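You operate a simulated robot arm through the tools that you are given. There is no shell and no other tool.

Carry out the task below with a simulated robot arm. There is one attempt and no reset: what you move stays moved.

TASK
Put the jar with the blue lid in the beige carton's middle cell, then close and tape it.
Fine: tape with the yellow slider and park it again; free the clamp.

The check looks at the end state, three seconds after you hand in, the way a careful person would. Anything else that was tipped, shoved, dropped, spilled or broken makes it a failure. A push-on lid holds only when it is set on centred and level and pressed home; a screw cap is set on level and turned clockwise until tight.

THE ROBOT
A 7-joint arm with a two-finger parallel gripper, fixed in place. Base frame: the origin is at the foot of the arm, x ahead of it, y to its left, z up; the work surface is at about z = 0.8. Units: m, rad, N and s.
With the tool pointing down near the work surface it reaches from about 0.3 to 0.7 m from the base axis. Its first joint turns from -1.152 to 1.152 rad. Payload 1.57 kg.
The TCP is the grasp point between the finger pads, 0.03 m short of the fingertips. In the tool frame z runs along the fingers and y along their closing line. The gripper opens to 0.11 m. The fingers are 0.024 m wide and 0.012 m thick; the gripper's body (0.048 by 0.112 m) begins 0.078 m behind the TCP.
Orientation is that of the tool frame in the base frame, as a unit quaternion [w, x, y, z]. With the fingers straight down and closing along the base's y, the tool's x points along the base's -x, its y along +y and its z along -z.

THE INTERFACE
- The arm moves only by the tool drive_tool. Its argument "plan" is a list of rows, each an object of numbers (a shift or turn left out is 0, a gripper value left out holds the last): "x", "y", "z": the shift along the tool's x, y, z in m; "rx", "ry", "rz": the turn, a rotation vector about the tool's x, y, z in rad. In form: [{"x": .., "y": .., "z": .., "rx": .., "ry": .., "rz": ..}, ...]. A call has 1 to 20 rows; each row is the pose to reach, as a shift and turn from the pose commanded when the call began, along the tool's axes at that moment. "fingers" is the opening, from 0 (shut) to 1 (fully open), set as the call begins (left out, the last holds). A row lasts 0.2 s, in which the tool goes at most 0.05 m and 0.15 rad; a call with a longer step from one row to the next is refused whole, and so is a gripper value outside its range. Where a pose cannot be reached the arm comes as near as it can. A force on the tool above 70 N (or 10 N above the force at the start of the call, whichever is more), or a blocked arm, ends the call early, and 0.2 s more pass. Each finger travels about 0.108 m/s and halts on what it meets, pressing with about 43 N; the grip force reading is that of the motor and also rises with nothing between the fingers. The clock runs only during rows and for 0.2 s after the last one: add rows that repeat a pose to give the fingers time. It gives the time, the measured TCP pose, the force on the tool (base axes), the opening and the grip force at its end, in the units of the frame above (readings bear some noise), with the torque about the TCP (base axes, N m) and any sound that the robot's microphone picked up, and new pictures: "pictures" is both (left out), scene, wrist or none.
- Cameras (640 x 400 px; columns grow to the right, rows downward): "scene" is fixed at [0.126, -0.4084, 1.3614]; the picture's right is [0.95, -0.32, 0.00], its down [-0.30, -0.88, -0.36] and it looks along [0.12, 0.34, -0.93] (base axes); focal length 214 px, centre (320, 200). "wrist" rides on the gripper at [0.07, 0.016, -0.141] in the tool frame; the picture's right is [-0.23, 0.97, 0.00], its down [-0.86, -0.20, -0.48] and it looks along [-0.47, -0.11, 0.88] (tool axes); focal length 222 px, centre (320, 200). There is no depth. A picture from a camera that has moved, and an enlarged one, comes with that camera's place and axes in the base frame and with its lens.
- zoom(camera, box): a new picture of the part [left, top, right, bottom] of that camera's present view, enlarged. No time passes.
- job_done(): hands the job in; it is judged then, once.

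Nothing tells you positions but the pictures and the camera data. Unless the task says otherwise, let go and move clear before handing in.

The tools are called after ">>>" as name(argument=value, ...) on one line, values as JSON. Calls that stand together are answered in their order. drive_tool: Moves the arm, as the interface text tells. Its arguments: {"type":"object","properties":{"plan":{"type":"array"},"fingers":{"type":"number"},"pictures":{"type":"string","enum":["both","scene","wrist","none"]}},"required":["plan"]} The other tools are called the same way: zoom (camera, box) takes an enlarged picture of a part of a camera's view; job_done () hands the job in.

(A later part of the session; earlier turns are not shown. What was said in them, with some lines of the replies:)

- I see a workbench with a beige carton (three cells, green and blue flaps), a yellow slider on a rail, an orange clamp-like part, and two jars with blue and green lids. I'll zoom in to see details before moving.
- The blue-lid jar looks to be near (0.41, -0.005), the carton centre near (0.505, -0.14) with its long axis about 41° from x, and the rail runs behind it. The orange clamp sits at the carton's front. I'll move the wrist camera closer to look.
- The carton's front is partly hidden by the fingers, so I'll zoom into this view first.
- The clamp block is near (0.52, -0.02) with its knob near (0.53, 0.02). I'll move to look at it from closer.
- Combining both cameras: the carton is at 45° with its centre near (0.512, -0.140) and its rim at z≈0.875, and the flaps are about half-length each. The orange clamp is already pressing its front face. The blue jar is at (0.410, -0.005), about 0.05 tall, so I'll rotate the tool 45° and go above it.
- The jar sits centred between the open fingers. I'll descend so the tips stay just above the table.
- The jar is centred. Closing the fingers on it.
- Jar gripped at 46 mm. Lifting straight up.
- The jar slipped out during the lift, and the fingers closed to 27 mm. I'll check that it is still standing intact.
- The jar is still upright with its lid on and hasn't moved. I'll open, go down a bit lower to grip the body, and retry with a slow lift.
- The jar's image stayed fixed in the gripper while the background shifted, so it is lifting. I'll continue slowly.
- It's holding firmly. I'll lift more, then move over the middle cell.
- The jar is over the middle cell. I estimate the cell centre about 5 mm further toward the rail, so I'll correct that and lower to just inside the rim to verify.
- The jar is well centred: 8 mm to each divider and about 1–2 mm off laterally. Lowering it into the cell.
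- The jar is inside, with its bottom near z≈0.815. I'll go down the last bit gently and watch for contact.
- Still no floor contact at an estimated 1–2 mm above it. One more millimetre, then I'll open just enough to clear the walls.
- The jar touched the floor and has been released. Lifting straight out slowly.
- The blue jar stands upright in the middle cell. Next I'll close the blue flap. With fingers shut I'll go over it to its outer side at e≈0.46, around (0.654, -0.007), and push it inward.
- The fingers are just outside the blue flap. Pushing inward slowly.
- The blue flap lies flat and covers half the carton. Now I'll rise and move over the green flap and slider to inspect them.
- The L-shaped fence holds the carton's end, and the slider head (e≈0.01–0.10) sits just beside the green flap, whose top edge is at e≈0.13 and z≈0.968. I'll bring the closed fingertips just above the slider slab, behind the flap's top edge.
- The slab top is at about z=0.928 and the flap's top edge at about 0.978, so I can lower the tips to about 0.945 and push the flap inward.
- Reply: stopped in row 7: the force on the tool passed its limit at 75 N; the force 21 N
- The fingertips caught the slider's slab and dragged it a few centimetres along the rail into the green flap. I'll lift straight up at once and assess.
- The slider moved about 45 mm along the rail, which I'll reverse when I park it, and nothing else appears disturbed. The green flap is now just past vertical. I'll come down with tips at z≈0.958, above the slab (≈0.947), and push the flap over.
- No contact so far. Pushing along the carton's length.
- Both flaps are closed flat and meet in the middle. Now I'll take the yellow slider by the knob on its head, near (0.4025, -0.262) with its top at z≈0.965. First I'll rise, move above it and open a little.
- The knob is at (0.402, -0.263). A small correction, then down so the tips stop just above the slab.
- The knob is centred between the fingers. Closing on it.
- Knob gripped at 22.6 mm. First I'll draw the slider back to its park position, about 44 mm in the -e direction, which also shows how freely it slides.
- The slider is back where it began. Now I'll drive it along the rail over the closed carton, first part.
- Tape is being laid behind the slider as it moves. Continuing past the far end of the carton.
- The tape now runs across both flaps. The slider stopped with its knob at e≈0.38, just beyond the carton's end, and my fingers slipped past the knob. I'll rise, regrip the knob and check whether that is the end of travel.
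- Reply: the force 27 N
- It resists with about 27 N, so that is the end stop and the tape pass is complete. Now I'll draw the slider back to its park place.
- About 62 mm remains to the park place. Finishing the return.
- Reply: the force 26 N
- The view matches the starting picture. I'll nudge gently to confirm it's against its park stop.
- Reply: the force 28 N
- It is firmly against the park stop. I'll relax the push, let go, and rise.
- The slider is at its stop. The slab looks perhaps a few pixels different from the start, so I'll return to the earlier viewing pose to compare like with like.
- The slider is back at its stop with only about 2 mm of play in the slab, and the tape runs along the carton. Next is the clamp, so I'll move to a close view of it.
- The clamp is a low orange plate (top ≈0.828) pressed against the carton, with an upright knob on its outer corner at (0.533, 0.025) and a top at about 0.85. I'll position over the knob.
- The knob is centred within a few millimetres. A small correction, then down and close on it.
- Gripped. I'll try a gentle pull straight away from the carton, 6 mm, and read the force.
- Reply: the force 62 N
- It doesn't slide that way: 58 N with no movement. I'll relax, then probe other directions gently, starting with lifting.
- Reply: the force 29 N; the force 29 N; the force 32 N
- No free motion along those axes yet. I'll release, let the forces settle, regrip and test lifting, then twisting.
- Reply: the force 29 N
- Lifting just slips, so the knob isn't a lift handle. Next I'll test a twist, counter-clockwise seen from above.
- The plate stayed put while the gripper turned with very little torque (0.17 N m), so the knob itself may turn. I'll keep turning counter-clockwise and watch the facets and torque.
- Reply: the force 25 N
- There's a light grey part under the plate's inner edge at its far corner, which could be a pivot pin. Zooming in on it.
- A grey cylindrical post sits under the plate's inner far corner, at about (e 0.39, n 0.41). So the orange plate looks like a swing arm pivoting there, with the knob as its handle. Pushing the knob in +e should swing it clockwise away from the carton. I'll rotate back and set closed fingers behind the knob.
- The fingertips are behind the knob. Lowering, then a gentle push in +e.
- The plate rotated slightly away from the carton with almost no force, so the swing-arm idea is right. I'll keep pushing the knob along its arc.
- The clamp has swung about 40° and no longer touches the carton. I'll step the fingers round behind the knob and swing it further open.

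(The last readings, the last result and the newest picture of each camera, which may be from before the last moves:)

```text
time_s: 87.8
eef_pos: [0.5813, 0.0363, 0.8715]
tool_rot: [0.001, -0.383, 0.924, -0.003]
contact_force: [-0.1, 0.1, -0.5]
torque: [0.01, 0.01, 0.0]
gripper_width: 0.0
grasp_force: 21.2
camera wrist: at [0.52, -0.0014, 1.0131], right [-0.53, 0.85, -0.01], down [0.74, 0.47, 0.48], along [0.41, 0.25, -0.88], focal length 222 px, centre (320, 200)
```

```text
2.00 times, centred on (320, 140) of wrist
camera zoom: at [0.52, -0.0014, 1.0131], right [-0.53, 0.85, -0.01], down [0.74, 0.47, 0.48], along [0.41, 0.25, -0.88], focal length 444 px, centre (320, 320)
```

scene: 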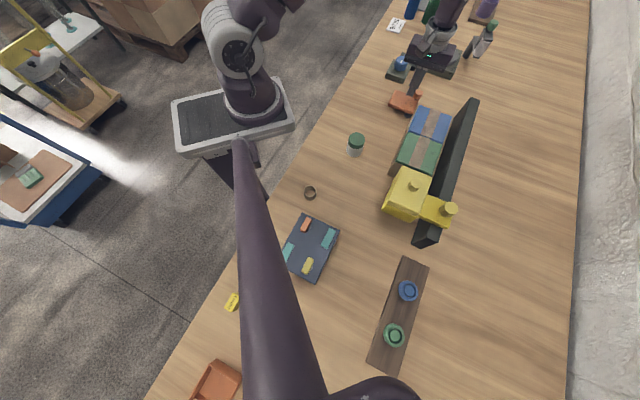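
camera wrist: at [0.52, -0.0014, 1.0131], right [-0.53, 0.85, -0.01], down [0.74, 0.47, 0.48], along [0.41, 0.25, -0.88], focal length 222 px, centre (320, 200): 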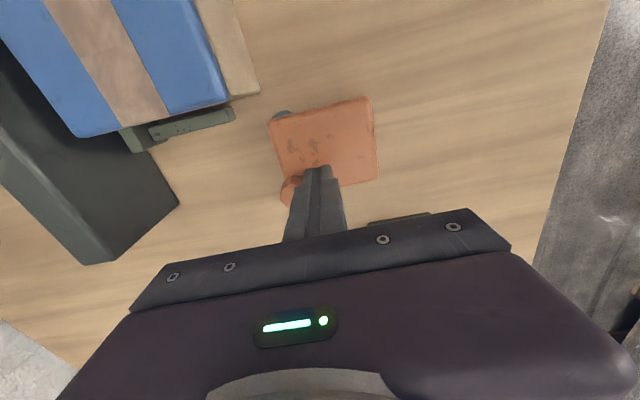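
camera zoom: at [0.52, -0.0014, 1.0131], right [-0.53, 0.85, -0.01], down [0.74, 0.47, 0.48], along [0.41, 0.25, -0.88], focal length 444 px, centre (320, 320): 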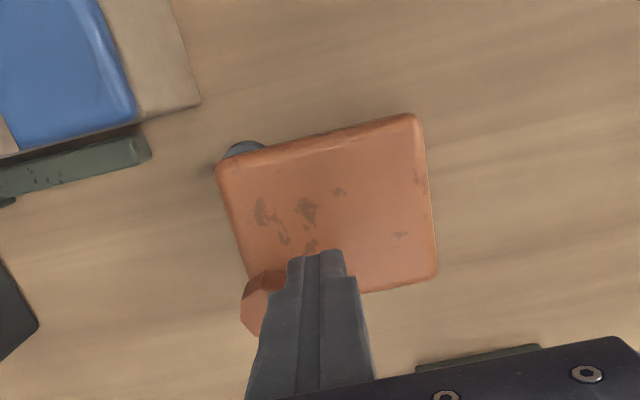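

The clamp has swung about 90° and stands clear of the carton. I'll rise straight up, back off, and do a full check.

>>> drive_tool(plan=[{"y": 0.004, "z": -0.01}, {"y": 0.004, "z": -0.05}, {"y": 0.004, "z": -0.1}, {"y": 0.004, "z": -0.15}, {"y": 0.03, "z": -0.2}, {"y": 0.06, "z": -0.24}, {"y": 0.09, "x": 0.03, "z": -0.25}, {"y": 0.12, "x": 0.06, "z": -0.25}, {"y": 0.13, "x": 0.1, "z": -0.25}, {"y": 0.13, "x": 0.1, "z": -0.25}])

>>> zoom(camera="scene", box=[360, 70, 480, 250])

>>> zoom(camera="scene", box=[385, 90, 465, 190])

>>> zoom(camera="wrist", box=[0, 0, 400, 240])

```text
refused: row 5 steps farther than a row can; nothing moved
```

```text
2.22 times, centred on (420, 160) of scene
camera zoom: at [0.1259, -0.4084, 1.3614], right [0.95, -0.32, 0.0], down [-0.3, -0.88, -0.36], along [0.12, 0.34, -0.93], focal length 477 px, centre (98, 289)
```

zoom: 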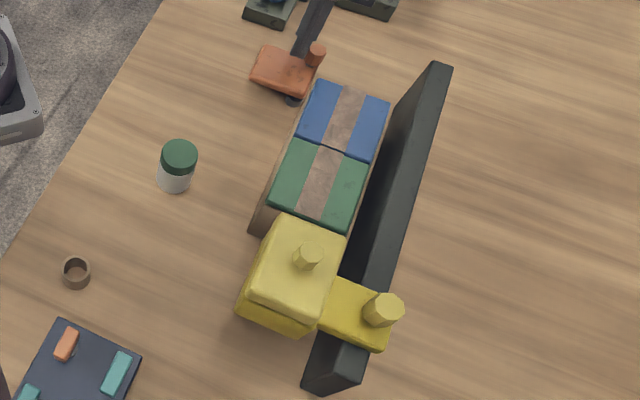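

```text
4.00 times, centred on (425, 140) of scene
camera zoom: at [0.1259, -0.4084, 1.3614], right [0.95, -0.32, 0.0], down [-0.3, -0.88, -0.36], along [0.12, 0.34, -0.93], focal length 858 px, centre (-100, 440)
```

zoom: 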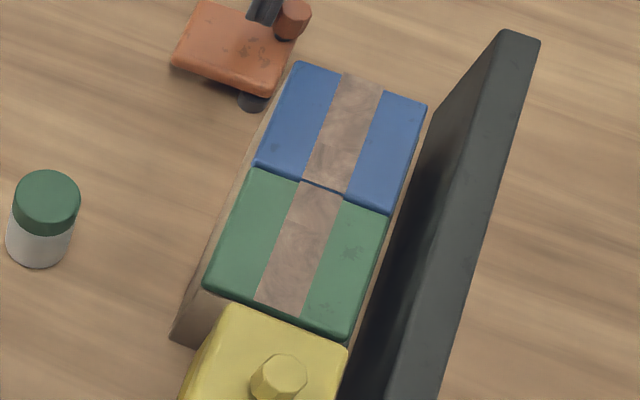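

```text
1.60 times, centred on (200, 120) of wrist
camera zoom: at [0.52, -0.0014, 1.0131], right [-0.53, 0.85, -0.01], down [0.74, 0.47, 0.48], along [0.41, 0.25, -0.88], focal length 355 px, centre (512, 328)
```

zoom: 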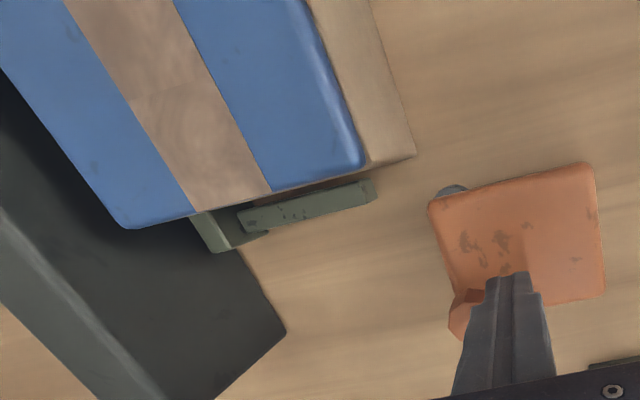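

Everything reads well: the tape spans both flaps, the clamp is open and the slider is parked. My retreat was refused for step size, so I'll redo it with smaller steps.

>>> drive_tool(plan=[{"y": 0.003, "z": -0.01}, {"y": 0.003, "z": -0.05}, {"y": 0.003, "z": -0.09}, {"y": 0.003, "z": -0.13}, {"y": 0.02, "z": -0.165}, {"y": 0.04, "z": -0.2}, {"y": 0.06, "z": -0.22}, {"y": 0.08, "x": 0.03, "z": -0.22}, {"y": 0.1, "x": 0.06, "z": -0.22}, {"y": 0.11, "x": 0.09, "z": -0.22}, {"y": 0.11, "x": 0.09, "z": -0.22}])

>>> zoom(camera="scene", box=[360, 60, 480, 180])

>>> zoom(camera="wrist", box=[0, 0, 400, 240])

```text
time_s: 90.2
eef_pos: [0.4379, 0.0499, 1.0875]
tool_rot: [0.001, -0.383, 0.924, -0.003]
contact_force: [0.3, 0.3, -0.5]
torque: [-0.04, 0.01, -0.01]
gripper_width: 0.0002
grasp_force: 21.4
camera wrist: at [0.3757, 0.0129, 1.2285], right [-0.53, 0.85, 0.0], down [0.74, 0.47, 0.48], along [0.41, 0.25, -0.88], focal length 222 px, centre (320, 200)
```

scene: 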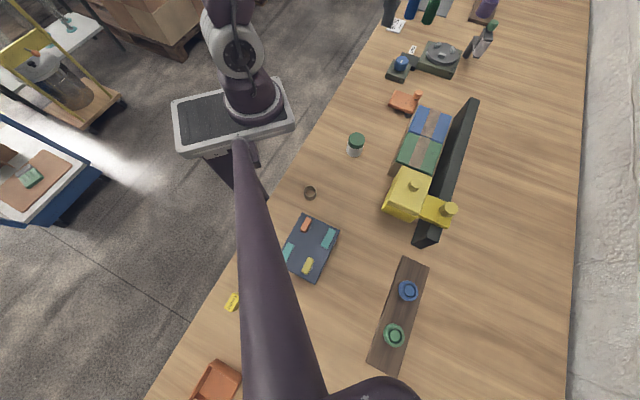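
wrist: 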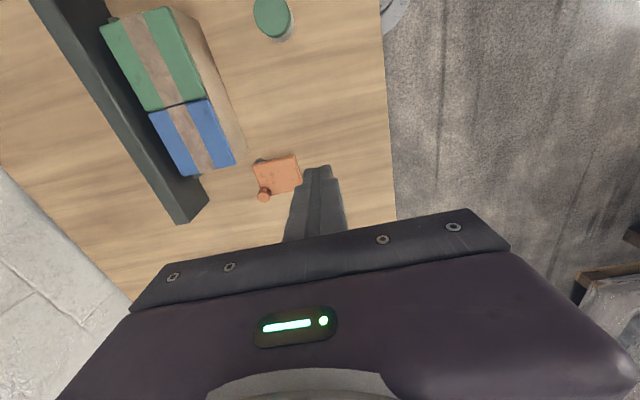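

```text
3.33 times, centred on (420, 120) of scene
camera zoom: at [0.1259, -0.4084, 1.3614], right [0.95, -0.32, 0.0], down [-0.3, -0.88, -0.36], along [0.12, 0.34, -0.93], focal length 715 px, centre (-13, 467)
```

zoom: 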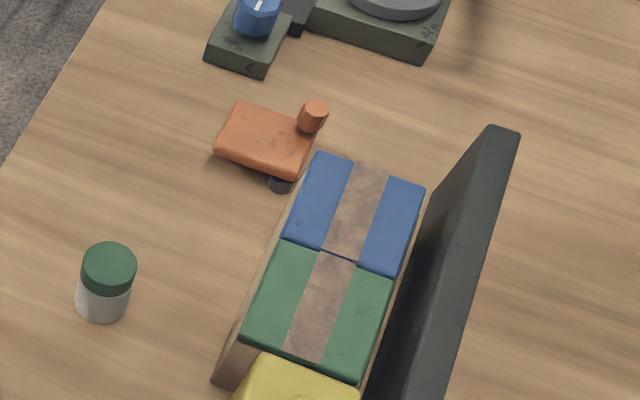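

```text
1.60 times, centred on (200, 120) of wrist
camera zoom: at [0.3757, 0.0129, 1.2285], right [-0.53, 0.85, 0.0], down [0.74, 0.47, 0.48], along [0.41, 0.25, -0.88], focal length 355 px, centre (512, 328)
```

zoom: 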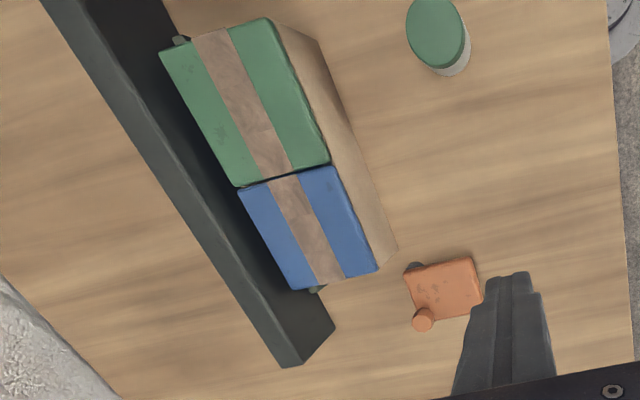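

Before handing in, I'll look closely at the seam to make sure the green flap lies flat.

>>> zoom(camera="wrist", box=[130, 70, 230, 140])

>>> zoom(camera="scene", box=[400, 110, 450, 160])

```text
5.71 times, centred on (180, 105) of wrist
camera zoom: at [0.3757, 0.0129, 1.2285], right [-0.53, 0.85, 0.0], down [0.74, 0.47, 0.48], along [0.41, 0.25, -0.88], focal length 1269 px, centre (1120, 743)
```

zoom: 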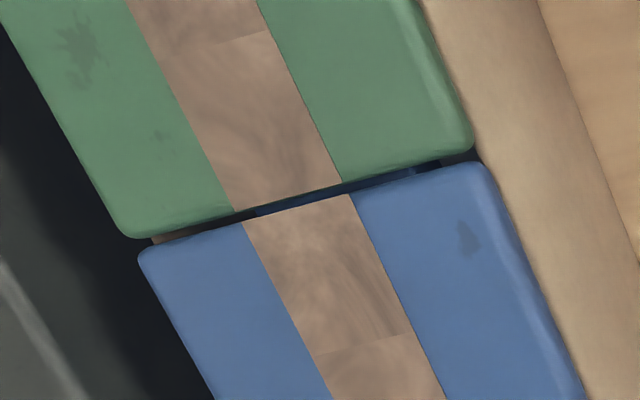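

```text
8.00 times, centred on (425, 135) of scene
camera zoom: at [0.1259, -0.4084, 1.3614], right [0.95, -0.32, 0.0], down [-0.3, -0.88, -0.36], along [0.12, 0.34, -0.93], focal length 1716 px, centre (-520, 720)
```

zoom: 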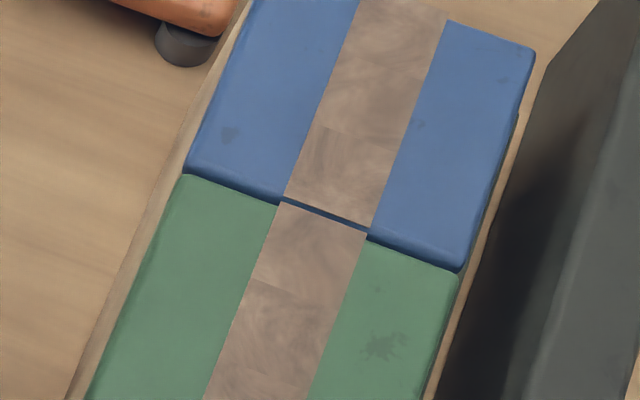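

The flaps lie flush with the tape in line across both, and only the natural thin seam shows. The slider is parked, the clamp is swung free, the green jar is untouched and the arm is clear, so I'm handing in.

>>> job_done()

```text
The job is handed in.
```

The job is handed in. The blue-lidded jar stands upright in the carton's middle cell, and both flaps are closed and taped. The yellow slider is back against its park stop, and the orange clamp is swung clear of the carton.

A few things did not go cleanly along the way:

- **Jar:** on the first lift it slipped out of the grip. It stayed upright with its lid on, and the second grip held.
- **Slider:** while closing the green flap, my fingertips caught the slider and dragged it about 45 mm along the rail. The arm stopped at its force limit. I moved the slider back to park, then ran the full pass to its end stop and back.
- **Slider head:** the top of the head now sits about 2 mm off its starting position across the rail. I left it.
- **Clamp:** I first tried pulling, lifting and twisting the knob before finding that the plate swings on a post. The hardest pull was about 58 N, and I saw nothing shift.

The tape shows on both flaps up to a thin seam of about 3 mm where they meet. The gap fits the flaps being slightly shorter than half the carton each.
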